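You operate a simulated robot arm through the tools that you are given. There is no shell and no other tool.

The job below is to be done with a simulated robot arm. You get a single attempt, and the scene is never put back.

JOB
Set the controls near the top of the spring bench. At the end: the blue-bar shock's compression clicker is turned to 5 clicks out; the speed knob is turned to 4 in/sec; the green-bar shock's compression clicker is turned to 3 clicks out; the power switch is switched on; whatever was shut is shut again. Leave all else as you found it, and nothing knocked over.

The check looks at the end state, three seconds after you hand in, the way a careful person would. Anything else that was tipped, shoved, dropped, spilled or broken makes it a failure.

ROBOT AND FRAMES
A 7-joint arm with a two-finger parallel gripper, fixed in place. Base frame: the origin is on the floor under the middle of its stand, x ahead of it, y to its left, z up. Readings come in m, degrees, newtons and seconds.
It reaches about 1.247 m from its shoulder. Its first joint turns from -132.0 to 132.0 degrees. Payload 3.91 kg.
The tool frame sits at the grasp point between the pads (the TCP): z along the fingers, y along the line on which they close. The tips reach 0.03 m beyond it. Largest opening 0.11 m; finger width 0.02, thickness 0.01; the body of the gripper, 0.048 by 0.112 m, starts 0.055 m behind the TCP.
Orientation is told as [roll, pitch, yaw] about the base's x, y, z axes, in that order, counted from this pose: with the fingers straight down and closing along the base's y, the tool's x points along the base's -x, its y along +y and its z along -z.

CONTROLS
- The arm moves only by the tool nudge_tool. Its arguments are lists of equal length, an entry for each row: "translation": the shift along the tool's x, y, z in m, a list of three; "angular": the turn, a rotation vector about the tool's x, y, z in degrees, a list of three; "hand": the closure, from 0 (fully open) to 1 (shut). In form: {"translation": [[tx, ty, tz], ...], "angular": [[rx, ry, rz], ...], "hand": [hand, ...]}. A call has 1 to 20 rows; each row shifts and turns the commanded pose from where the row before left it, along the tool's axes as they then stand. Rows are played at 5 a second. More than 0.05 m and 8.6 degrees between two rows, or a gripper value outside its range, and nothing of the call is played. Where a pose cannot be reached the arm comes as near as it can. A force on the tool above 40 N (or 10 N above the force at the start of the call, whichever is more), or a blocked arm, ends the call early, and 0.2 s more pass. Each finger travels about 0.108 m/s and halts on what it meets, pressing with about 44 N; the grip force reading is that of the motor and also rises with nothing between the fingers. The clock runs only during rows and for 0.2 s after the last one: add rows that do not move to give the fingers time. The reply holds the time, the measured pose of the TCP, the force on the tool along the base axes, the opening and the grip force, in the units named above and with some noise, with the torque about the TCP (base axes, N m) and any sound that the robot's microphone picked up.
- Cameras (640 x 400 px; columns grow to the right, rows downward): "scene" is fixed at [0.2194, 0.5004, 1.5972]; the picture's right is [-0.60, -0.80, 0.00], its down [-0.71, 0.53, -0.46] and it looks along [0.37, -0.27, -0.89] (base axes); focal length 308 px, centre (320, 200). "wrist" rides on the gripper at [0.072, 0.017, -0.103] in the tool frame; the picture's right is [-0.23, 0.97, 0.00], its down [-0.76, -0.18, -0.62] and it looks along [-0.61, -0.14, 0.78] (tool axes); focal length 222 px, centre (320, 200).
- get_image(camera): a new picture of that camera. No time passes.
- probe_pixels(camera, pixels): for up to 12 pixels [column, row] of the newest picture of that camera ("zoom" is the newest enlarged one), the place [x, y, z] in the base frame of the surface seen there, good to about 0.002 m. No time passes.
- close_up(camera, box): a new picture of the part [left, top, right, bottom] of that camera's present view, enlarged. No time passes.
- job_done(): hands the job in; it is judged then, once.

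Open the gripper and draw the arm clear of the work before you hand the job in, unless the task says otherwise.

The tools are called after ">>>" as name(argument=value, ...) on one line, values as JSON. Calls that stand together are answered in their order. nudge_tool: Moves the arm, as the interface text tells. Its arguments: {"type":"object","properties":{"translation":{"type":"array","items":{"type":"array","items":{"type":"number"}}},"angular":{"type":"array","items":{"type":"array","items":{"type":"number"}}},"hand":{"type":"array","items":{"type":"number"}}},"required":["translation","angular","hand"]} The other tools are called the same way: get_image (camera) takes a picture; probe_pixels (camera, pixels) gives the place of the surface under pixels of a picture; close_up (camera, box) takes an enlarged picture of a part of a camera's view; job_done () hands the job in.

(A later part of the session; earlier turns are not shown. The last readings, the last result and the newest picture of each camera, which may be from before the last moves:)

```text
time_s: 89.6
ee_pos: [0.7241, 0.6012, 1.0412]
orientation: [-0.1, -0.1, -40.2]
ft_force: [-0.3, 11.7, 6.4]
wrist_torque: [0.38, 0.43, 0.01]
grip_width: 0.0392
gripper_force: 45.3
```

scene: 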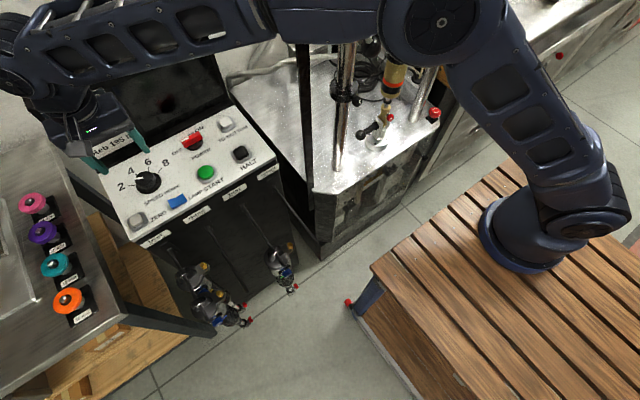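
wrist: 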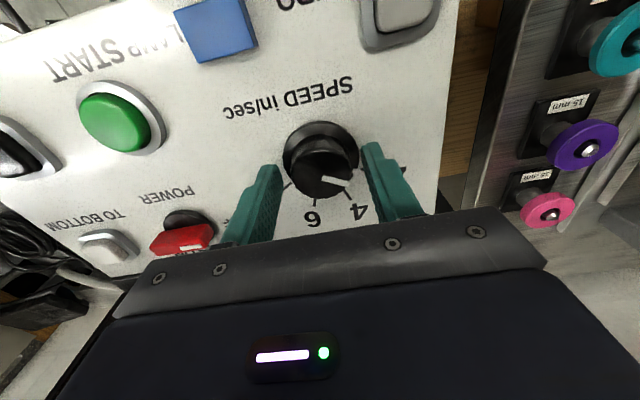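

Side load dropped to 12 N. I'll open slowly and rise 60 mm to view the dial.

>>> nudge_tool(translation=[[0.0002, 0.0003, 0], [0, 0, 0], [0, 0, 0], [0, 0, 0], [0, 0, -0.02], [0, 0, -0.03], [0, 0, -0.03], [0, 0, 0]], angular=[[0, 0, 0], [0, 0, 0], [0, 0, 0], [0, 0, 0], [0, 0, 0], [0, 0, 0], [0, 0, 0], [0, 0, 0]], hand=[0.7, 0.64, 0.5, 0.4, 0.35, 0.35, 0.35, 0.35])

>>> get_image(camera="wrist")

>>> close_up(camera="wrist", box=[240, 70, 400, 190])

>>> close_up(camera="scene", box=[90, 90, 250, 240])

```text
time_s: 91.4
ee_pos: [0.724, 0.6016, 1.1216]
orientation: [0.0, 0.0, -40.1]
ft_force: [0.3, 0.2, 0.6]
wrist_torque: [0.03, -0.01, -0.01]
grip_width: 0.0715
gripper_force: 0.0
```

```text
taken
```

wrist: 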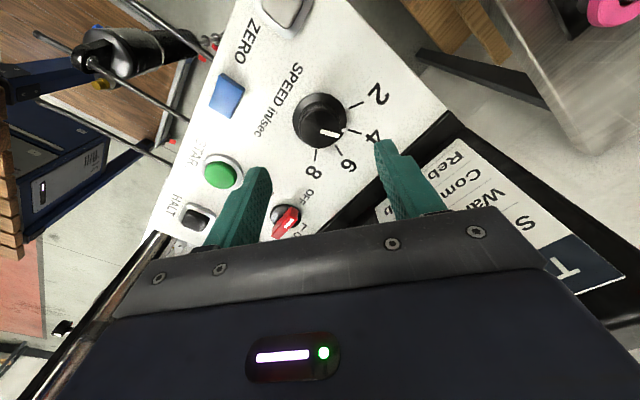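

```text
3.33 times, centred on (320, 130) of wrist
```

zoom: 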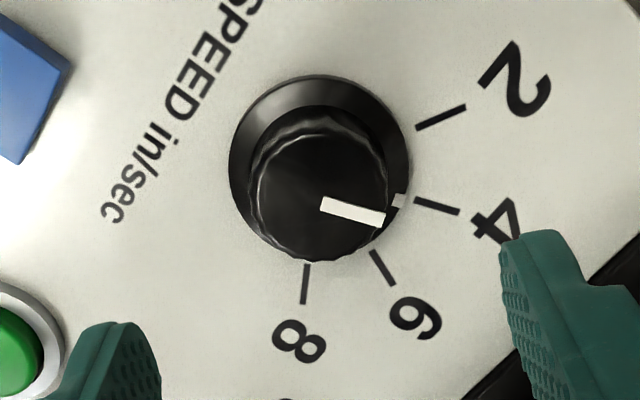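

```text
2.67 times, centred on (170, 165) of scene
```

zoom: 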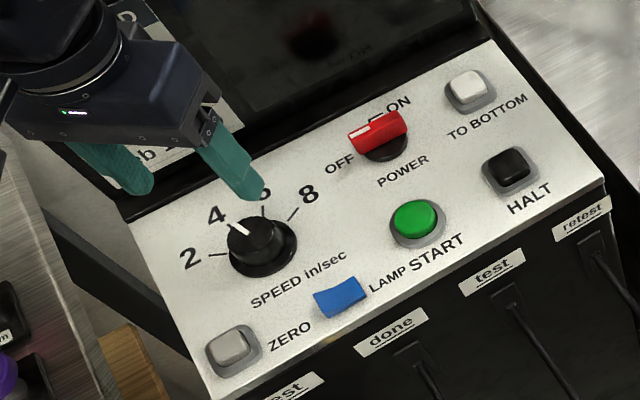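

The skirt mark at (400,200) lines up with the 4 tick. I'll confirm by probing the pointer and tick.

>>> probe_pixels(camera="zoom", pixels=[[323, 205], [383, 219], [400, 201], [417, 201], [458, 212], [320, 195]])

>>> close_up(camera="wrist", box=[245, 170, 345, 245])

```text
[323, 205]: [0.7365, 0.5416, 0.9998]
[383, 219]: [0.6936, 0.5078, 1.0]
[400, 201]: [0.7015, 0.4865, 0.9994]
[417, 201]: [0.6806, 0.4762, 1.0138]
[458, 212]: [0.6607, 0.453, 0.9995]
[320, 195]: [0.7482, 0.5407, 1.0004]
```

```text
5.33 times, centred on (295, 208) of wrist
```

zoom: 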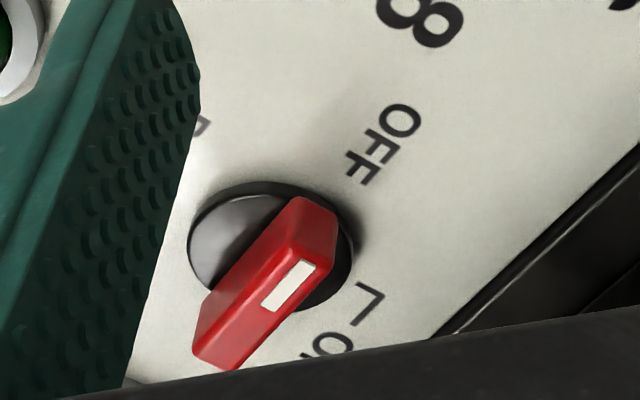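

Visually the pointer is on 4. Next the power switch: I'll rise, turn back to yaw 0, open the fingers and hover directly above it (≈0.76, 0.47) at z≈1.17 for a clear look.

>>> nudge_tool(translation=[[0, 0, -0.03], [0, 0, -0.03], [0, 0, 0], [0, 0, 0], [0, 0, 0], [0, 0, 0], [0, 0, 0], [0, 0, 0], [0, 0, 0], [0, 0, 0], [-0.012, -0.043, 0], [-0.012, -0.043, 0], [-0.012, -0.044, 0], [0, 0, 0]], angular=[[0, 0, 0], [0, 0, 0], [0, 0, -5], [0, 0, -5], [0, 0, -5], [0, 0, -5], [0, 0, -5], [0, 0, -5], [0, 0, -5], [0, 0, -5], [0, 0, 0], [0, 0, 0], [0, 0, 0], [0, 0, 0]], hand=[0.3, 0.3, 0.3, 0.2, 0.2, 0.1, 0, 0, 0, 0, 0, 0, 0, 0])

>>> get_image(camera="wrist")

>>> close_up(camera="wrist", box=[260, 90, 380, 180])

```text
time_s: 94.4
ee_pos: [0.7606, 0.4699, 1.1832]
orientation: [0.0, 0.0, 0.0]
ft_force: [0.9, 0.4, 0.7]
wrist_torque: [-0.03, 0.03, 0.0]
grip_width: 0.11
gripper_force: 0.1
```

```text
taken
```

wrist: 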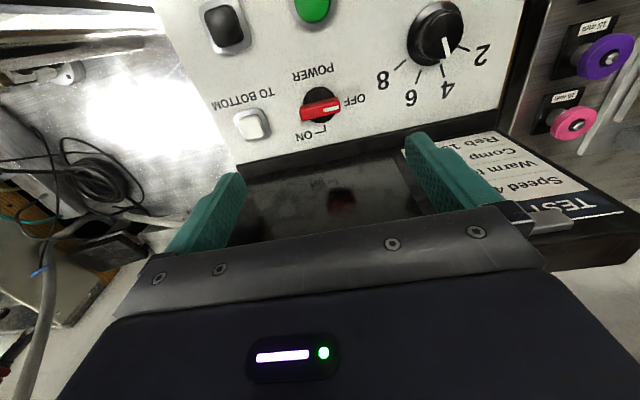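

```text
4.44 times, centred on (320, 135) of wrist
```

zoom: 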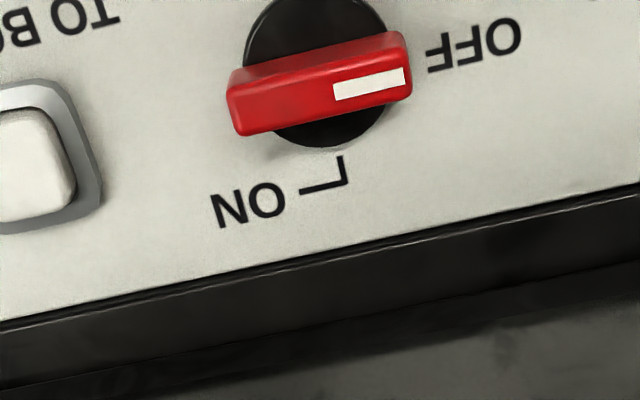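

Clear view: ON's tick lies straight ahead (+x) of the pivot and OFF toward +y, so the handle must turn ~90° clockwise from above. I'll probe the handle, disc and tick.

>>> close_up(camera="wrist", box=[290, 75, 370, 135])

>>> probe_pixels(camera="zoom", pixels=[[192, 255], [200, 298], [428, 205], [432, 240], [310, 250], [240, 180], [290, 130], [320, 300], [380, 295], [358, 340], [365, 375], [300, 175]])

```text
6.67 times, centred on (330, 105) of wrist
```

zoom: 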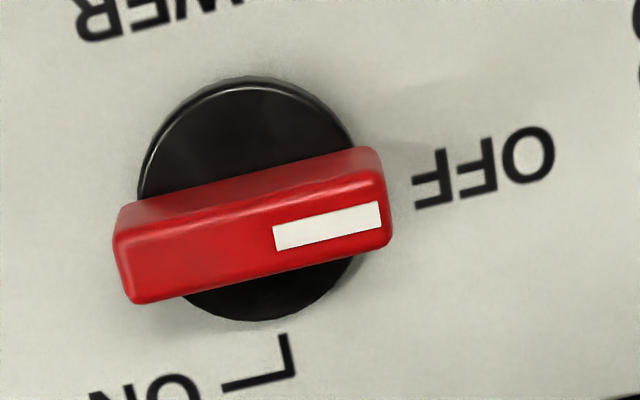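

```text
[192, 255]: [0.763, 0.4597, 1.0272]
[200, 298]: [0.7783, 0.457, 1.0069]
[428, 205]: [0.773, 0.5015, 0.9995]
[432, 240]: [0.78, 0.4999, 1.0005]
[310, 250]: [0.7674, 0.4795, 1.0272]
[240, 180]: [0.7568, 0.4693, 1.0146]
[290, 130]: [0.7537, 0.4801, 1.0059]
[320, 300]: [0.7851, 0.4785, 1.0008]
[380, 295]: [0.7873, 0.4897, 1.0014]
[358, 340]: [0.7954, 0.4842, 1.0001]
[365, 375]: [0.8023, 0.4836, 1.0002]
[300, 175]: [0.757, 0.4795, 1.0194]
```

>>> probe_pixels(camera="zoom", pixels=[[128, 245], [140, 292], [368, 195], [380, 235], [255, 245], [248, 82], [145, 185], [255, 315], [287, 342], [293, 372], [350, 150], [330, 227]])

```text
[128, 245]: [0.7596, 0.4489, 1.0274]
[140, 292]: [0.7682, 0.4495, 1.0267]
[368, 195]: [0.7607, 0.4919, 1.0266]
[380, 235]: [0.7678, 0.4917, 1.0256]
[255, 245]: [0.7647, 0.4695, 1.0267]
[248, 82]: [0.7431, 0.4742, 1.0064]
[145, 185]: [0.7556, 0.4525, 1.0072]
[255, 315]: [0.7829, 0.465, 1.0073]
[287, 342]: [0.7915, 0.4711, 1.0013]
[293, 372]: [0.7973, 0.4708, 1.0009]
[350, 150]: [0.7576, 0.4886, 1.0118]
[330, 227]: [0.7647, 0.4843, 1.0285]
```

Pivot ≈(0.7635, 0.4705), handle top z≈1.027, length along y, ~10 mm thick. For a side grip I need yaw ±90°, so I'll rise to z≈1.28 and test turning to yaw +90° in free air.

>>> nudge_tool(translation=[[0, 0, -0.04], [0, 0, -0.05], [0, 0, 0], [0, 0, 0], [0, 0, 0], [0, 0, 0], [0, 0, 0], [0, 0, 0], [0, 0, 0], [0, 0, 0], [0, 0, 0], [0, 0, 0], [0, 0, 0]], angular=[[0, 0, 0], [0, 0, 0], [0, 0, 0], [0, 0, -5], [0, 0, -5], [0, 0, -5], [0, 0, -5], [0, 0, -5], [0, 0, -5], [0, 0, -5], [0, 0, -5], [0, 0, -5], [0, 0, 0]], hand=[0, 0, 0.3, 0.5, 0.5, 0.5, 0.5, 0.5, 0.5, 0.5, 0.5, 0.5, 0.5])

>>> get_image(camera="scene")

```text
time_s: 97.2
ee_pos: [0.753, 0.4783, 1.2728]
orientation: [-0.1, 0.0, 45.4]
ft_force: [0.3, -0.5, 0.2]
wrist_torque: [-0.02, 0.01, 0.04]
grip_width: 0.0551
gripper_force: 0.1
```

```text
taken
```

scene: 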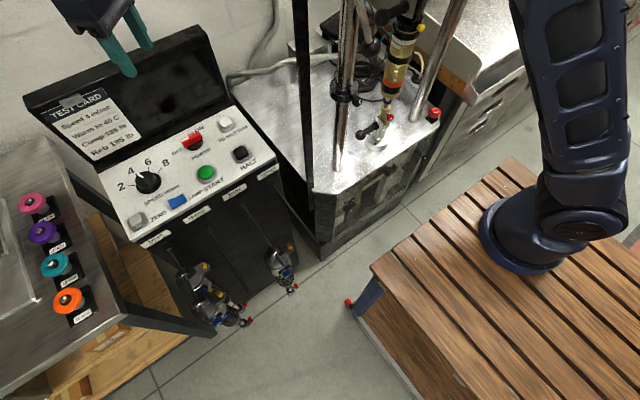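

Position reads (0.753, 0.478), about 1 cm off; I'll hold for a second to see whether it's just lag settling.

>>> nudge_tool(translation=[[0, 0, 0], [0, 0, 0], [0, 0, 0], [0, 0, 0], [0, 0, 0]], angular=[[0, 0, 0], [0, 0, 0], [0, 0, 0], [0, 0, 0], [0, 0, 0]], hand=[0.5, 0.5, 0.5, 0.5, 0.5])

```text
time_s: 98.4
ee_pos: [0.7537, 0.4786, 1.2749]
orientation: [-0.2, 0.0, 45.3]
ft_force: [0.1, -0.8, -0.2]
wrist_torque: [0.0, -0.03, -0.01]
grip_width: 0.0549
gripper_force: 0.0
```

It stays offset, so positive yaw is near a limit. I'll return to 0 and test the negative direction to −90°.

>>> nudge_tool(translation=[[0, 0, 0], [0, 0, 0], [0, 0, 0], [0, 0, 0], [0, 0, 0], [0, 0, 0], [0, 0, 0], [0, 0, 0], [0, 0, 0], [0, 0, 0]], angular=[[0, 0, 5], [0, 0, 5], [0, 0, 5], [0, 0, 5], [0, 0, 5], [0, 0, 5], [0, 0, 5], [0, 0, 5], [0, 0, 5], [0, 0, 0]], hand=[0.5, 0.5, 0.5, 0.5, 0.5, 0.5, 0.5, 0.5, 0.5, 0.5])

>>> nudge_tool(translation=[[0, 0, 0], [0, 0, 0], [0, 0, 0], [0, 0, 0], [0, 0, 0], [0, 0, 0], [0, 0, 0], [0, 0, 0], [0, 0, 0], [0, 0, 0], [0, 0, 0], [0, 0, 0], [0, 0, 0], [0, 0, 0], [0, 0, 0], [0, 0, 0], [0, 0, 0], [0, 0, 0], [0, 0, 0]], angular=[[0, 0, 5], [0, 0, 5], [0, 0, 5], [0, 0, 5], [0, 0, 5], [0, 0, 5], [0, 0, 5], [0, 0, 5], [0, 0, 5], [0, 0, 5], [0, 0, 5], [0, 0, 5], [0, 0, 5], [0, 0, 5], [0, 0, 5], [0, 0, 5], [0, 0, 5], [0, 0, 5], [0, 0, 0]], hand=[0.5, 0.5, 0.5, 0.5, 0.5, 0.5, 0.5, 0.5, 0.5, 0.5, 0.5, 0.5, 0.5, 0.5, 0.5, 0.5, 0.5, 0.5, 0.5])

>>> get_image(camera="scene")

```text
time_s: 100.6
ee_pos: [0.7603, 0.472, 1.2721]
orientation: [-0.1, -0.1, -0.1]
ft_force: [0.6, 0.0, 1.1]
wrist_torque: [0.03, -0.01, -0.01]
grip_width: 0.0551
gripper_force: 0.1
```

```text
time_s: 104.6
ee_pos: [0.7604, 0.4707, 1.2722]
orientation: [0.0, 0.0, -90.2]
ft_force: [-0.2, 0.1, -0.2]
wrist_torque: [0.03, 0.0, 0.02]
grip_width: 0.0551
gripper_force: 0.0
```

```text
taken
```

scene: 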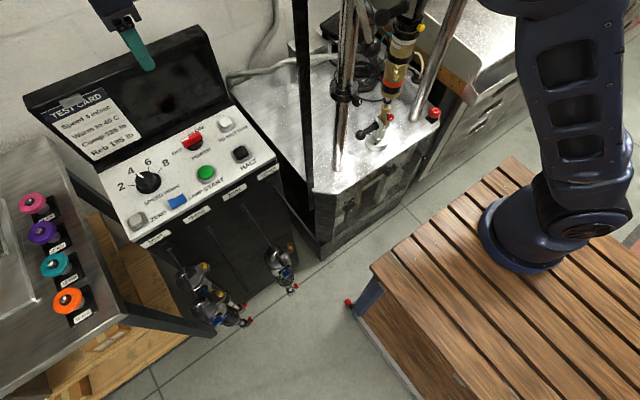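

Yaw −90° is reached exactly. I'll test further to −180°.

>>> nudge_tool(translation=[[0, 0, 0], [0, 0, 0], [0, 0, 0], [0, 0, 0], [0, 0, 0], [0, 0, 0], [0, 0, 0], [0, 0, 0], [0, 0, 0], [0, 0, 0], [0, 0, 0], [0, 0, 0], [0, 0, 0], [0, 0, 0], [0, 0, 0], [0, 0, 0], [0, 0, 0], [0, 0, 0], [0, 0, 0]], angular=[[0, 0, 5], [0, 0, 5], [0, 0, 5], [0, 0, 5], [0, 0, 5], [0, 0, 5], [0, 0, 5], [0, 0, 5], [0, 0, 5], [0, 0, 5], [0, 0, 5], [0, 0, 5], [0, 0, 5], [0, 0, 5], [0, 0, 5], [0, 0, 5], [0, 0, 5], [0, 0, 5], [0, 0, 0]], hand=[0.5, 0.5, 0.5, 0.5, 0.5, 0.5, 0.5, 0.5, 0.5, 0.5, 0.5, 0.5, 0.5, 0.5, 0.5, 0.5, 0.5, 0.5, 0.5])

>>> get_image(camera="wrist")

>>> get_image(camera="scene")

```text
time_s: 108.6
ee_pos: [0.7357, 0.4013, 1.2445]
orientation: [0.1, 0.1, -179.4]
ft_force: [-0.1, -0.8, 0.0]
wrist_torque: [0.0, -0.02, 0.04]
grip_width: 0.055
gripper_force: 0.0
out of reach, approached as far as the arm can: row 16, 17, 18
```

```text
taken
```

wrist: 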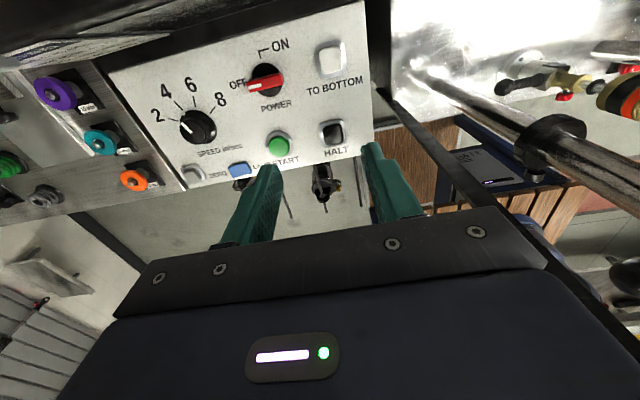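

```text
taken
```

scene: 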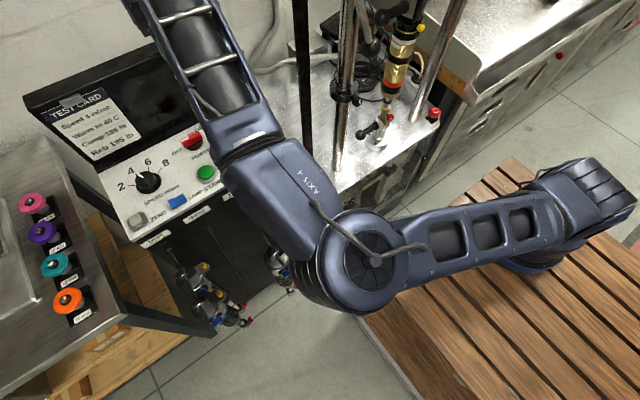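

Beyond about −165° is out of reach, but 0→−90° is exact, so I'll grip the handle lengthwise at yaw 0 and turn to −90°. First I'll probe the panel's rear edge from this view, then rise and turn back.

>>> probe_pixels(camera="wrist", pixels=[[262, 45], [260, 35], [258, 28], [255, 15], [265, 80], [245, 85], [285, 78], [278, 48], [262, 50]])

>>> nudge_tool(translation=[[0, 0, -0.02], [0, 0, -0.02], [0, 0, 0], [0, 0, 0], [0, 0, 0], [0, 0, 0], [0, 0, 0], [0, 0, 0], [0, 0, 0], [0, 0, 0], [0, 0, 0], [0, 0, 0], [0, 0, 0], [0, 0, 0], [0, 0, 0], [0, 0, 0], [0, 0, 0], [0, 0, 0], [0, 0, 0], [0, 0, 0]], angular=[[0, 0, -5], [0, 0, -5], [0, 0, -5], [0, 0, -5], [0, 0, -5], [0, 0, -5], [0, 0, -5], [0, 0, -5], [0, 0, -5], [0, 0, -5], [0, 0, -5], [0, 0, -5], [0, 0, -5], [0, 0, -5], [0, 0, -5], [0, 0, -5], [0, 0, -5], [0, 0, -5], [0, 0, 0], [0, 0, 0]], hand=[0.5, 0.5, 0.5, 0.5, 0.5, 0.5, 0.5, 0.5, 0.5, 0.5, 0.5, 0.5, 0.5, 0.5, 0.5, 0.5, 0.5, 0.5, 0.5, 0.5])

>>> get_image(camera="scene")

```text
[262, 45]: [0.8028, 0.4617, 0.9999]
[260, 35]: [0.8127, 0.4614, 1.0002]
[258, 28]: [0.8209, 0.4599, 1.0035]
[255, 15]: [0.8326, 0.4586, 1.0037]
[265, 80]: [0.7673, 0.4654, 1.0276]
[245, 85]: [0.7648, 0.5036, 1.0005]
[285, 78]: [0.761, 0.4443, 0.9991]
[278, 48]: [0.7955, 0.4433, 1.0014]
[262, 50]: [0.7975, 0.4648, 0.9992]
```

```text
time_s: 112.8
ee_pos: [0.7378, 0.4018, 1.2848]
orientation: [0.0, 0.0, -90.0]
ft_force: [0.3, -0.2, 0.2]
wrist_torque: [0.0, 0.02, 0.02]
grip_width: 0.055
gripper_force: 0.0
```

```text
taken
```

scene: 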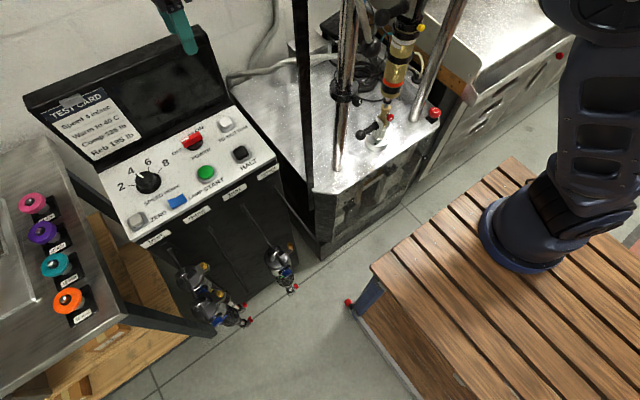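

The panel is flat to x≈0.82, so there's room. I'll turn back to yaw 0 and move above the switch.

>>> nudge_tool(translation=[[0, 0, 0], [0, 0, 0], [0, 0, 0], [0, 0, 0], [0, 0, 0], [0, 0, 0], [0, 0, 0], [0, 0, 0], [0, 0, 0], [0, 0, 0], [0, 0, 0], [0, 0, 0], [0, 0, 0], [0, 0, 0], [0, 0, 0], [0, 0, 0], [0, 0, 0], [0, 0, 0], [0, 0, 0]], angular=[[0, 0, -5], [0, 0, -5], [0, 0, -5], [0, 0, -5], [0, 0, -5], [0, 0, -5], [0, 0, -5], [0, 0, -5], [0, 0, -5], [0, 0, -5], [0, 0, -5], [0, 0, -5], [0, 0, -5], [0, 0, -5], [0, 0, -5], [0, 0, -5], [0, 0, -5], [0, 0, -5], [0, 0, 0]], hand=[0.5, 0.5, 0.5, 0.5, 0.5, 0.5, 0.5, 0.5, 0.5, 0.5, 0.5, 0.5, 0.5, 0.5, 0.5, 0.5, 0.5, 0.4, 0.35])

>>> nudge_tool(translation=[[-0.013, 0.0343, 0.02], [-0.0127, 0.0344, 0.04], [0, 0, 0.04], [0, 0, 0.04], [0, 0, 0.025], [0, 0, 0]], angular=[[0, 0, 0], [0, 0, 0], [0, 0, 0], [0, 0, 0], [0, 0, 0], [0, 0, 0]], hand=[0.35, 0.35, 0.35, 0.35, 0.35, 0.35])

>>> get_image(camera="wrist")

>>> close_up(camera="wrist", box=[240, 80, 400, 200])

>>> get_image(camera="scene")

```text
time_s: 116.8
ee_pos: [0.7228, 0.4173, 1.2862]
orientation: [0.0, -0.2, 1.2]
ft_force: [0.7, 0.5, 0.2]
wrist_torque: [0.0, 0.02, -0.01]
grip_width: 0.0716
gripper_force: 0.0
```

```text
refused: row 2 steps farther than a row can; nothing moved
```

```text
taken
```

wrist: 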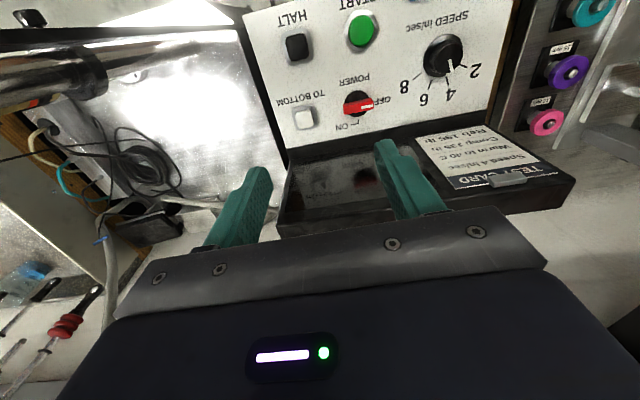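

```text
3.33 times, centred on (320, 140) of wrist
```

zoom: 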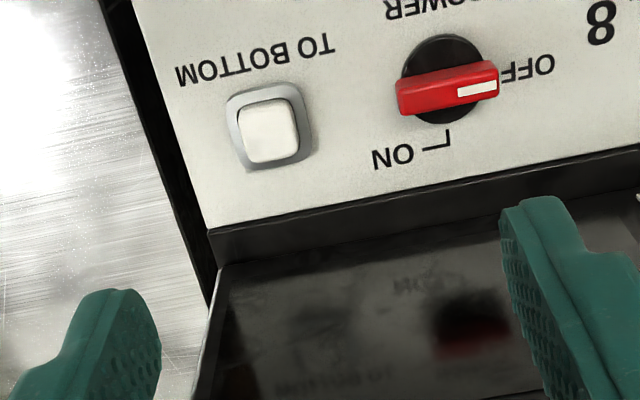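

```text
taken
```

scene: 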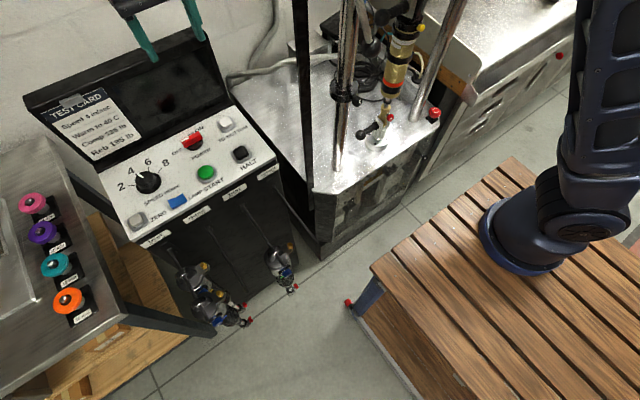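

One row was too long, nothing moved; also at yaw 0 here the arm sits ~2 cm off its command. I'll move toward the spot above the switch in smaller rows and re-read.

>>> nudge_tool(translation=[[-0.01, 0.017, 0], [-0.01, 0.017, 0], [-0.01, 0.01, 0], [-0.01, 0.009, 0], [0, 0, 0], [0, 0, 0]], angular=[[0, 0, 0], [0, 0, 0], [0, 0, 0], [0, 0, 0], [0, 0, 0], [0, 0, 0]], hand=[0.35, 0.35, 0.35, 0.35, 0.35, 0.35])

```text
time_s: 118.2
ee_pos: [0.7686, 0.4601, 1.2887]
orientation: [-0.1, -0.4, 0.3]
ft_force: [0.3, -1.1, 0.0]
wrist_torque: [0.04, 0.0, 0.0]
grip_width: 0.0718
gripper_force: 0.0
```

>>> nudge_tool(translation=[[0, 0, 0], [0, 0, 0], [0, 0, 0]], angular=[[0, 0, 0], [0, 0, 0], [0, 0, 0]], hand=[0.35, 0.35, 0.35])

>>> get_image(camera="scene")

```text
time_s: 119.0
ee_pos: [0.7685, 0.4603, 1.2886]
orientation: [0.0, -0.3, 0.3]
ft_force: [0.9, 0.2, -1.1]
wrist_torque: [0.02, -0.04, 0.06]
grip_width: 0.0714
gripper_force: 0.1
```

```text
taken
```

scene: 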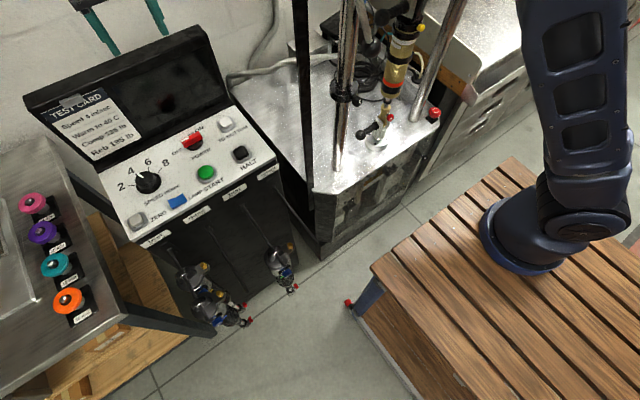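

There's a persistent offset near the yaw-0 limit. Turning to yaw −15° should free it (and closing there even starts the handle the right way), so I'll do that and re-read.

>>> nudge_tool(translation=[[0, 0, 0], [0, 0, 0], [0, 0, 0], [0, 0, 0], [0, 0, 0]], angular=[[0, 0, 5], [0, 0, 5], [0, 0, 5], [0, 0, 0], [0, 0, 0]], hand=[0.35, 0.35, 0.35, 0.35, 0.35])

```text
time_s: 120.2
ee_pos: [0.7703, 0.4592, 1.2865]
orientation: [-0.1, -0.2, -14.8]
ft_force: [0.4, 0.7, -0.1]
wrist_torque: [0.02, 0.03, -0.04]
grip_width: 0.0715
gripper_force: 0.0
```

Reading (0.7703, 0.4592). I'll correct by (−7, +11 mm) and descend to z≈1.17, then re-read and look.

>>> nudge_tool(translation=[[0.0048, 0.0046, 0.03], [0.0047, 0.0046, 0.03], [0, 0, 0.03], [0, 0, 0.025], [0, 0, 0], [0, 0, 0]], angular=[[0, 0, 0], [0, 0, 0], [0, 0, 0], [0, 0, 0], [0, 0, 0], [0, 0, 0]], hand=[0.35, 0.35, 0.35, 0.35, 0.35, 0.35])

>>> get_image(camera="wrist")

>>> close_up(camera="wrist", box=[260, 70, 380, 160])

```text
time_s: 121.6
ee_pos: [0.7711, 0.4655, 1.1697]
orientation: [0.0, 0.0, -15.0]
ft_force: [-0.1, -0.7, 0.4]
wrist_torque: [-0.02, -0.01, 0.03]
grip_width: 0.0713
gripper_force: 0.1
```

```text
taken
```

wrist: 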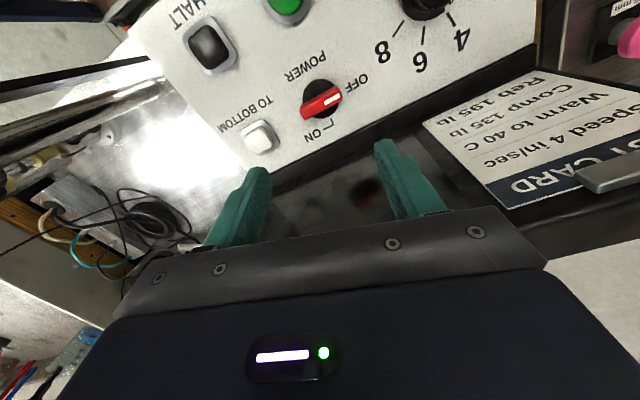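

```text
4.44 times, centred on (320, 115) of wrist
```

zoom: 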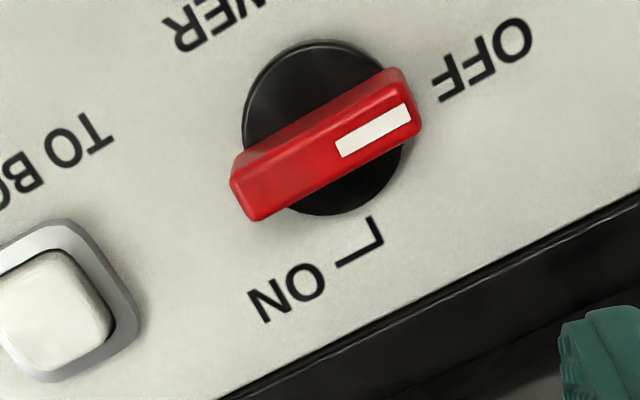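

Orientation is exact now at yaw −15°. I'll correct the last few mm to the pivot (0.7635, 0.4705) and descend to just above the handle.

>>> nudge_tool(translation=[[0.0043, 0.0014, 0.02], [0.0043, 0.0014, 0.02], [0, 0, 0.025], [0, 0, 0.025], [0, 0, 0.015], [0, 0, 0]], angular=[[0, 0, 0], [0, 0, 0], [0, 0, 0], [0, 0, 0], [0, 0, 0], [0, 0, 0]], hand=[0.35, 0.35, 0.35, 0.35, 0.35, 0.35])

>>> get_image(camera="wrist")

>>> close_up(camera="wrist", box=[240, 110, 400, 230])

```text
time_s: 123.0
ee_pos: [0.7624, 0.4705, 1.0647]
orientation: [-0.1, 0.0, -15.0]
ft_force: [-0.6, 0.1, 0.1]
wrist_torque: [0.02, -0.01, 0.01]
grip_width: 0.0712
gripper_force: 0.1
```

```text
taken
```

wrist: 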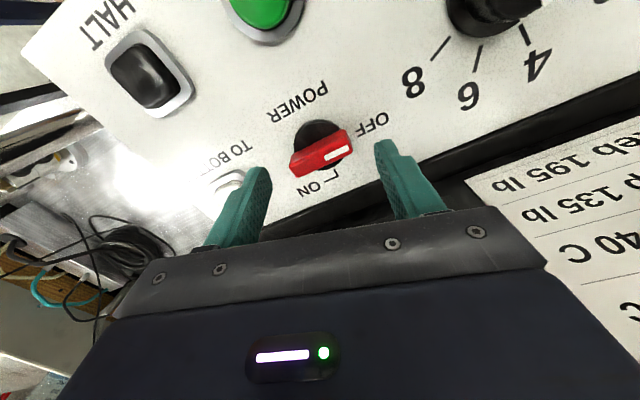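

```text
3.33 times, centred on (320, 170) of wrist
```

zoom: 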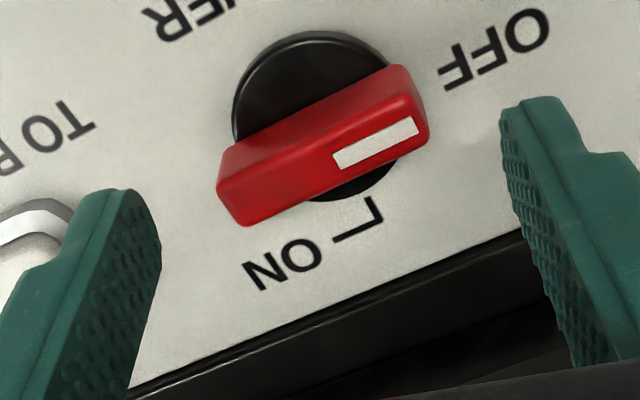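

Aligned. I'll descend 24 mm (tips to z≈1.011) and close gently on the handle ends.

>>> nudge_tool(translation=[[0, 0, 0.012], [0, 0, 0.012], [0, 0, 0], [0, 0, 0], [0, 0, 0], [0, 0, 0], [0, 0, 0]], angular=[[0, 0, 0], [0, 0, 0], [0, 0, 0], [0, 0, 0], [0, 0, 0], [0, 0, 0], [0, 0, 0]], hand=[0.35, 0.35, 0.45, 0.5, 0.55, 0.6, 0.62])

>>> get_image(camera="wrist")

>>> close_up(camera="wrist", box=[240, 110, 400, 230])

```text
time_s: 124.6
ee_pos: [0.7615, 0.4706, 1.0409]
orientation: [0.0, 0.0, -15.0]
ft_force: [-0.8, -2.2, -0.2]
wrist_torque: [0.02, -0.01, 0.0]
grip_width: 0.0497
gripper_force: 44.6
```

```text
taken
```

wrist: 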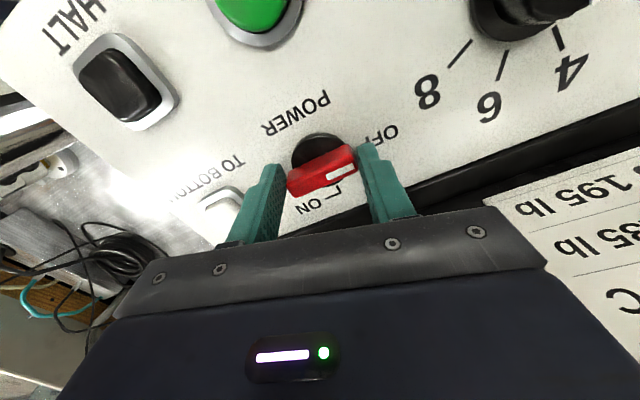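

```text
3.33 times, centred on (320, 170) of wrist
```

zoom: 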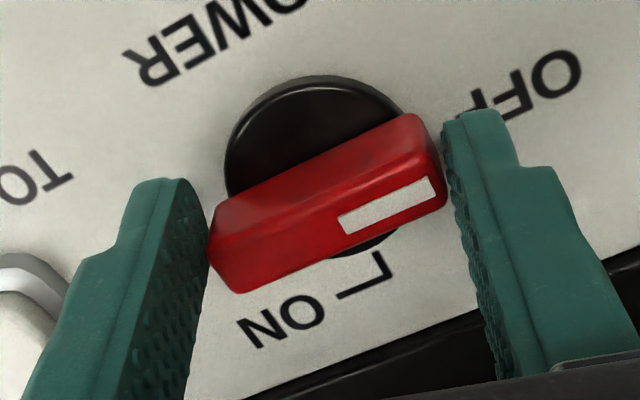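

The pads hold the handle's ends (49.7 mm). I'll turn clockwise 40° in 5° rows and check.

>>> nudge_tool(translation=[[0, 0, 0], [0, 0, 0], [0, 0, 0], [0, 0, 0], [0, 0, 0], [0, 0, 0], [0, 0, 0], [0, 0, 0], [0, 0, 0]], angular=[[0, 0, 5], [0, 0, 5], [0, 0, 5], [0, 0, 5], [0, 0, 5], [0, 0, 5], [0, 0, 5], [0, 0, 5], [0, 0, 0]], hand=[0.62, 0.62, 0.62, 0.62, 0.62, 0.62, 0.62, 0.62, 0.62])

>>> close_up(camera="wrist", box=[240, 110, 400, 230])

```text
time_s: 126.5
ee_pos: [0.7631, 0.4728, 1.041]
orientation: [0.3, 0.2, -54.8]
ft_force: [7.2, 16.7, -9.9]
wrist_torque: [0.34, -0.36, 0.04]
grip_width: 0.0495
gripper_force: 45.1
stopped in row 9: the force on the tool passed its limit at 41 N (the readings are from after the stop); the commanded pose is now the measured one
```

```text
3.33 times, centred on (320, 170) of wrist
```

zoom: 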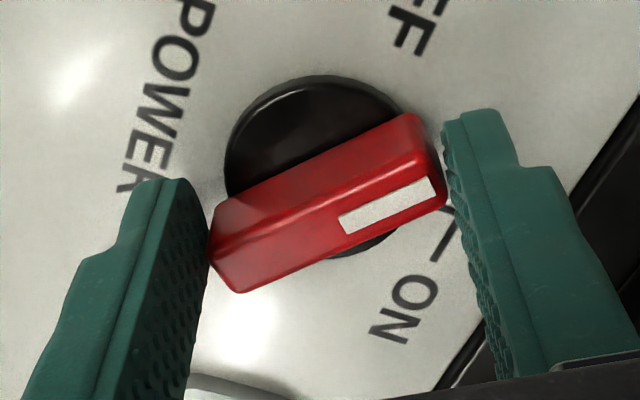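

The handle turned 40° with the gripper; side load built up because the TCP is ~2 mm off the pivot. I'll continue 25° with a small compensating drift per row.

>>> nudge_tool(translation=[[0.0003, 0.0005, 0], [0.0001, 0.0002, 0], [0.0001, 0.0002, 0], [0.0001, 0.0002, 0], [0.0001, 0.0002, 0], [0.0001, 0.0002, 0], [0, 0, 0]], angular=[[0, 0, 0], [0, 0, 5], [0, 0, 5], [0, 0, 5], [0, 0, 5], [0, 0, 5], [0, 0, 0]], hand=[0.62, 0.62, 0.62, 0.62, 0.62, 0.62, 0.62])

>>> close_up(camera="wrist", box=[240, 110, 400, 230])

```text
time_s: 128.1
ee_pos: [0.765, 0.4722, 1.0407]
orientation: [0.1, 0.1, -80.0]
ft_force: [-5.4, 13.7, -13.9]
wrist_torque: [0.74, 0.14, -0.01]
grip_width: 0.0497
gripper_force: 44.8
```

```text
3.33 times, centred on (320, 170) of wrist
```

zoom: 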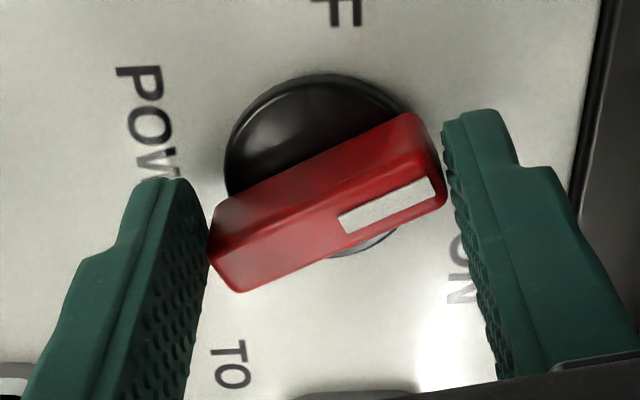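

Handle is 65° along. I'll turn the last 25° with slight compensation.

>>> nudge_tool(translation=[[0.0005, 0, 0], [0.0001, 0.0001, 0], [0, 0.0001, 0], [0, 0.0001, 0], [0, 0.0001, 0], [0, 0.0001, 0], [0, 0, 0]], angular=[[0, 0, 0], [0, 0, 5], [0, 0, 5], [0, 0, 5], [0, 0, 5], [0, 0, 5], [0, 0, 0]], hand=[0.62, 0.62, 0.62, 0.62, 0.62, 0.62, 0.62])

>>> close_up(camera="wrist", box=[240, 110, 400, 230])

>>> get_image(camera="scene")

```text
time_s: 129.7
ee_pos: [0.766, 0.4723, 1.0402]
orientation: [0.0, 0.2, -105.0]
ft_force: [5.4, 8.7, -23.2]
wrist_torque: [0.18, -0.33, 0.33]
grip_width: 0.0497
gripper_force: 44.6
```

```text
3.33 times, centred on (320, 170) of wrist
```

zoom: 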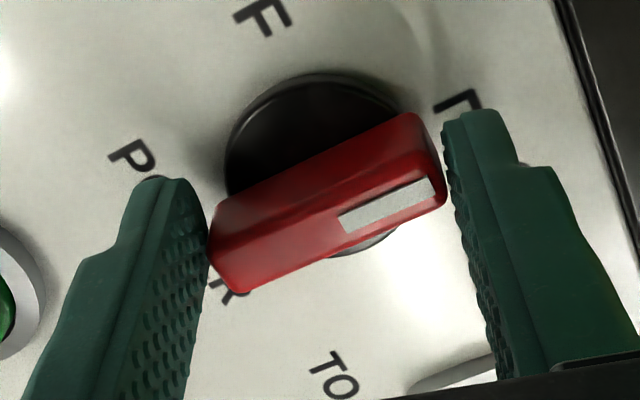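

```text
taken
```

scene: 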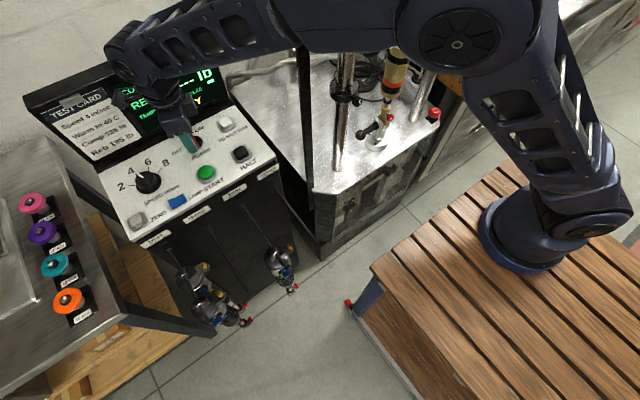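

The console display has lit up — power is on. I'll release gently and rise to inspect the switch position.

>>> nudge_tool(translation=[[0, 0, 0], [0, 0, 0], [0, 0, 0], [0, 0, -0.01], [0, 0, -0.03], [0, 0, -0.04], [0, 0, -0.04], [0, 0, 0]], angular=[[0, 0, 0], [0, 0, 0], [0, 0, 0], [0, 0, 0], [0, 0, 0], [0, 0, 0], [0, 0, 0], [0, 0, 0]], hand=[0.58, 0.5, 0.45, 0.42, 0.42, 0.4, 0.35, 0.35])

>>> get_image(camera="wrist")

>>> close_up(camera="wrist", box=[260, 60, 380, 150])

>>> close_up(camera="scene", box=[20, 20, 280, 240])

```text
time_s: 131.5
ee_pos: [0.7637, 0.4716, 1.1612]
orientation: [0.1, 0.1, -105.0]
ft_force: [-0.7, -0.7, 0.8]
wrist_torque: [-0.01, -0.01, 0.01]
grip_width: 0.0716
gripper_force: 0.0
```

```text
taken
```

wrist: 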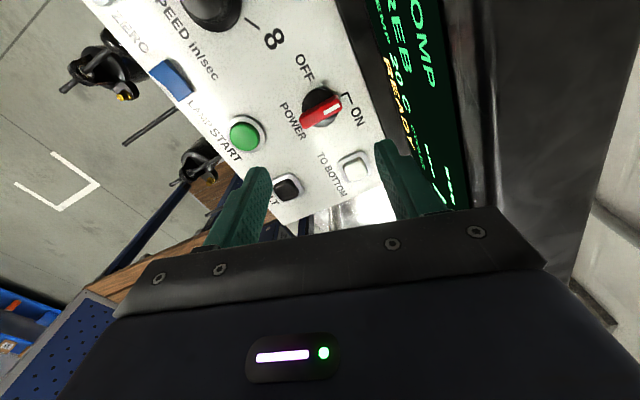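

```text
4.44 times, centred on (320, 105) of wrist
```

zoom: 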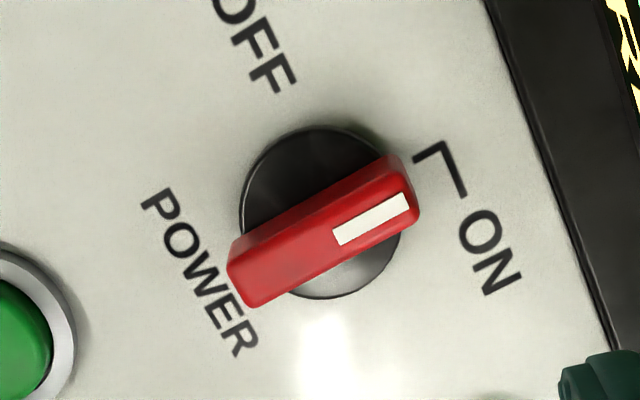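

```text
1.82 times, centred on (150, 130) of scene
```

zoom: 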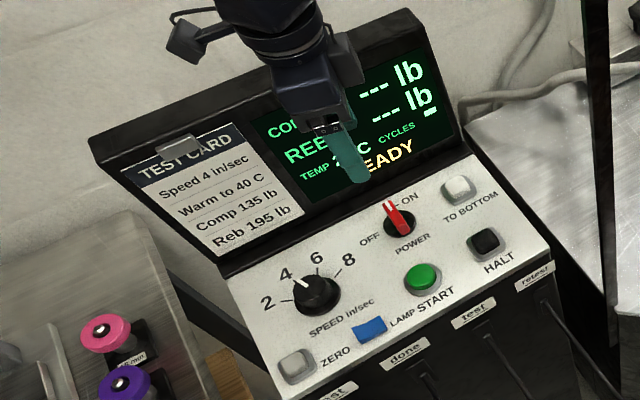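

The switch points at ON and the display shows READY; speed pointer reads 4. I'll rise, turn the wrist back to yaw −40°, and start retreating along the way I came.

>>> nudge_tool(translation=[[0, 0, -0.03], [0, 0, -0.04], [0, 0, -0.03], [0, 0, 0], [0, 0, 0], [0, 0, 0], [0, 0, 0], [0, 0, 0], [0, 0, 0], [0, 0, 0], [0, 0, 0], [0, 0, 0], [0, 0, 0], [0, 0, 0], [0, 0, 0], [0, 0, 0], [0, 0, 0]], angular=[[0, 0, 0], [0, 0, 0], [0, 0, 0], [0, 0, -5], [0, 0, -5], [0, 0, -5], [0, 0, -5], [0, 0, -5], [0, 0, -5], [0, 0, -5], [0, 0, -5], [0, 0, -5], [0, 0, -5], [0, 0, -5], [0, 0, -5], [0, 0, -5], [0, 0, 0]], hand=[0.35, 0.35, 0.35, 0.35, 0.35, 0.35, 0.35, 0.35, 0.35, 0.35, 0.35, 0.35, 0.35, 0.35, 0.35, 0.35, 0.35])

>>> get_image(camera="scene")

>>> get_image(camera="wrist")

```text
time_s: 135.1
ee_pos: [0.7631, 0.4707, 1.2618]
orientation: [0.2, 0.0, -40.0]
ft_force: [1.2, 1.5, 0.1]
wrist_torque: [0.0, 0.0, -0.03]
grip_width: 0.0714
gripper_force: 0.1
```

```text
taken
```

scene: 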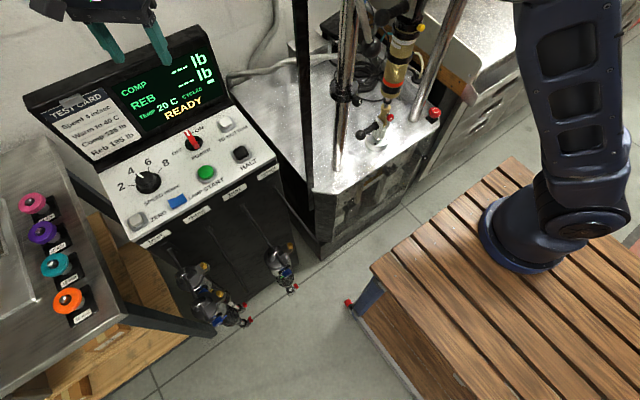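

```text
taken
```

wrist: 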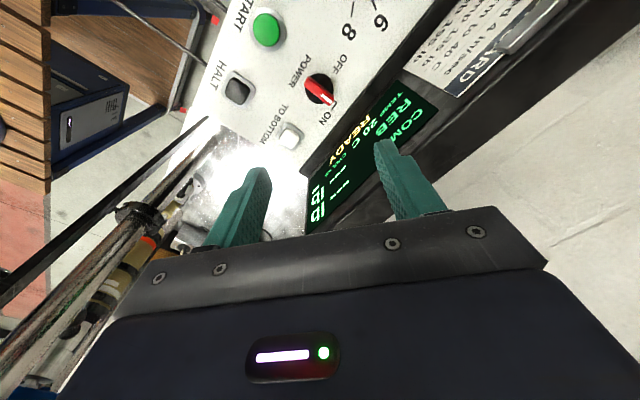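

Display reads READY. I'll retreat: first to about (0.62, 0.56), turning back to yaw 0.

>>> nudge_tool(translation=[[0.0335, -0.0046, 0], [0.0335, -0.0046, 0], [0.0335, -0.0046, 0], [0.0335, -0.0046, 0], [0.0335, -0.0046, 0], [0, 0, 0], [0, 0, 0], [0, 0, 0], [0, 0, 0], [0, 0, 0], [0, 0, 0], [0, 0, 0], [0, 0, 0], [0, 0, 0]], angular=[[0, 0, 0], [0, 0, 0], [0, 0, 0], [0, 0, 0], [0, 0, 0], [0, 0, -5], [0, 0, -5], [0, 0, -5], [0, 0, -5], [0, 0, -5], [0, 0, -5], [0, 0, -5], [0, 0, -5], [0, 0, 0]], hand=[0.35, 0.35, 0.35, 0.3, 0.2, 0.1, 0, 0, 0, 0, 0, 0, 0, 0])

>>> get_image(camera="wrist")

>>> get_image(camera="scene")

```text
time_s: 138.1
ee_pos: [0.621, 0.5616, 1.2607]
orientation: [0.1, 0.0, 0.1]
ft_force: [-0.9, 0.1, 0.2]
wrist_torque: [0.01, 0.02, -0.02]
grip_width: 0.1097
gripper_force: 0.1
```

```text
taken
```

wrist: 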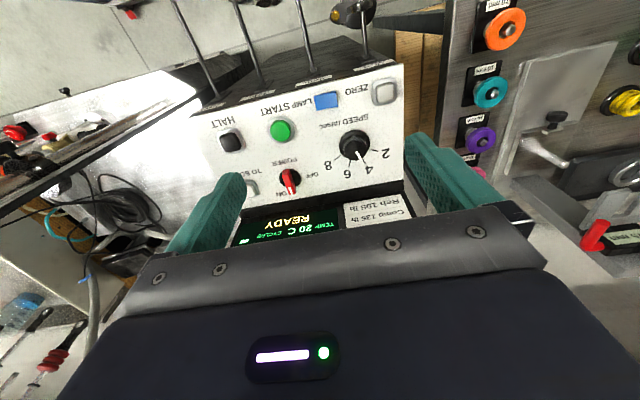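

```text
taken
```

scene: 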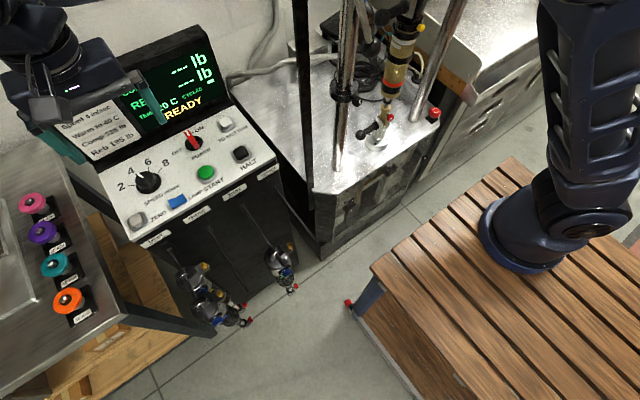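

The panel is in full view; I'll verify the speed pointer and power handle with an enlarged picture and probes.

>>> close_up(camera="wrist", box=[255, 120, 405, 230])

>>> close_up(camera="wrist", box=[315, 120, 405, 187])

>>> probe_pixels(camera="zoom", pixels=[[309, 228], [335, 282], [335, 300], [365, 355], [300, 180]])

```text
3.64 times, centred on (330, 175) of wrist
```

zoom: 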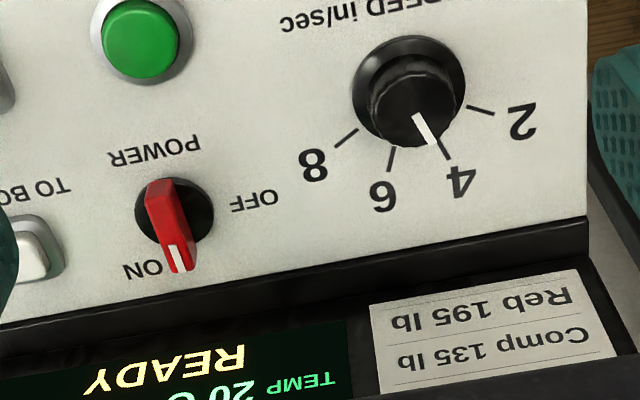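

```text
5.97 times, centred on (360, 154) of wrist
```

zoom: 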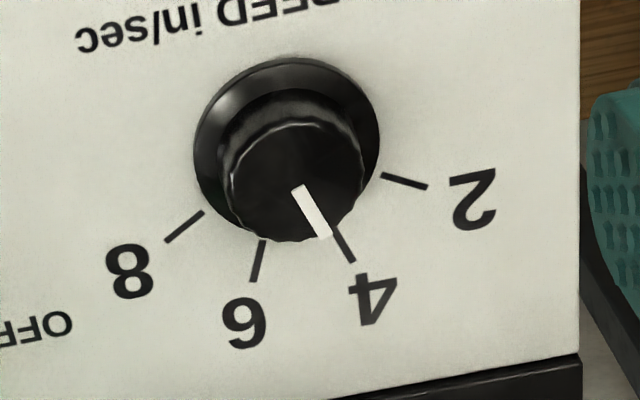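

```text
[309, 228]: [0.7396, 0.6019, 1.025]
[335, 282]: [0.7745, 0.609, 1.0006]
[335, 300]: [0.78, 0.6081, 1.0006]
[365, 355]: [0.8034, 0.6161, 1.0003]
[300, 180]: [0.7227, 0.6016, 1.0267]
```

Speed is on 4 and power on ON. Now I'll retreat to (0.28, 0.46, 1.2) to inspect the shocks.

>>> nudge_tool(translation=[[0.034, -0.0102, 0.003], [0.034, -0.0102, 0.003], [0.034, -0.0102, 0.003], [0.034, -0.0102, 0.003], [0.034, -0.0102, 0.003], [0.034, -0.0102, 0.003], [0.034, -0.0102, 0.003], [0.034, -0.0102, 0.003], [0.034, -0.0102, 0.003], [0.034, -0.0102, 0.003], [0, 0, 0]], angular=[[0, 0, 0], [0, 0, 0], [0, 0, 0], [0, 0, 0], [0, 0, 0], [0, 0, 0], [0, 0, 0], [0, 0, 0], [0, 0, 0], [0, 0, 0], [0, 0, 0]], hand=[0, 0, 0, 0, 0, 0, 0, 0, 0, 0, 0])

>>> nudge_tool(translation=[[0.015, 0.005, 0.04], [0.015, 0.005, 0.04], [0.015, 0.005, 0.04], [0, 0, 0.04], [0, 0, 0.03], [0, 0, 0], [0, 0, 0], [0, 0, 0], [0, 0, 0], [0, 0, 0], [0, 0, 0]], angular=[[0, 0, 0], [0, 0, 0], [0, 0, 0], [0, 0, 0], [0, 0, 0], [0, -6, 0], [0, -6, 0], [0, -6, 0], [0, -6, 0], [0, -6, 0], [0, 0, 0]], hand=[0, 0, 0, 0, 0, 0, 0, 0, 0, 0, 0])

>>> get_image(camera="wrist")

>>> get_image(camera="scene")

```text
time_s: 140.5
ee_pos: [0.281, 0.4589, 1.2292]
orientation: [0.1, -0.1, 0.1]
ft_force: [-0.3, -0.3, 0.3]
wrist_torque: [-0.02, 0.0, 0.02]
grip_width: 0.1099
gripper_force: 0.1
```

```text
time_s: 142.9
ee_pos: [0.2359, 0.4747, 1.0401]
orientation: [0.3, -30.2, -0.1]
ft_force: [-0.7, -0.4, 0.0]
wrist_torque: [-0.01, 0.01, 0.01]
grip_width: 0.1099
gripper_force: 0.1
```

```text
taken
```

wrist: 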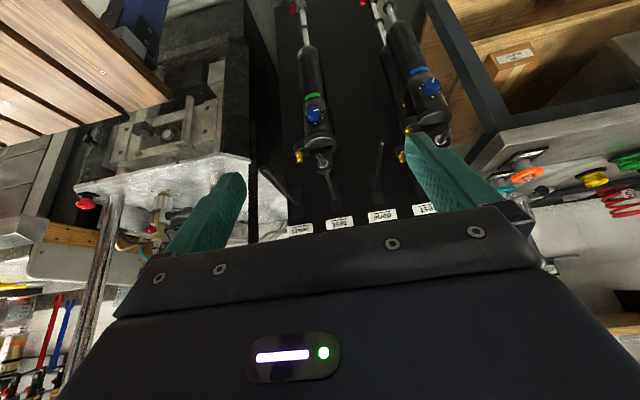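

```text
taken
```

scene: 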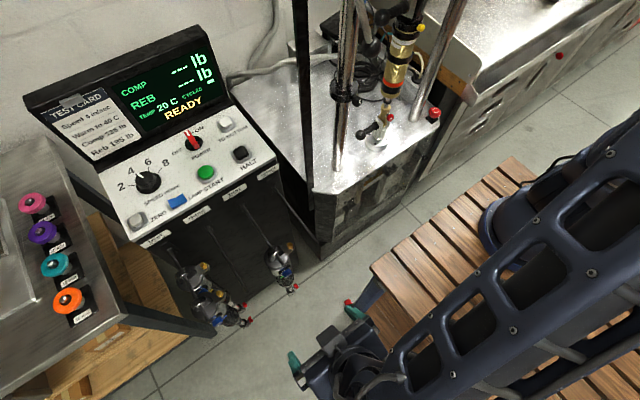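

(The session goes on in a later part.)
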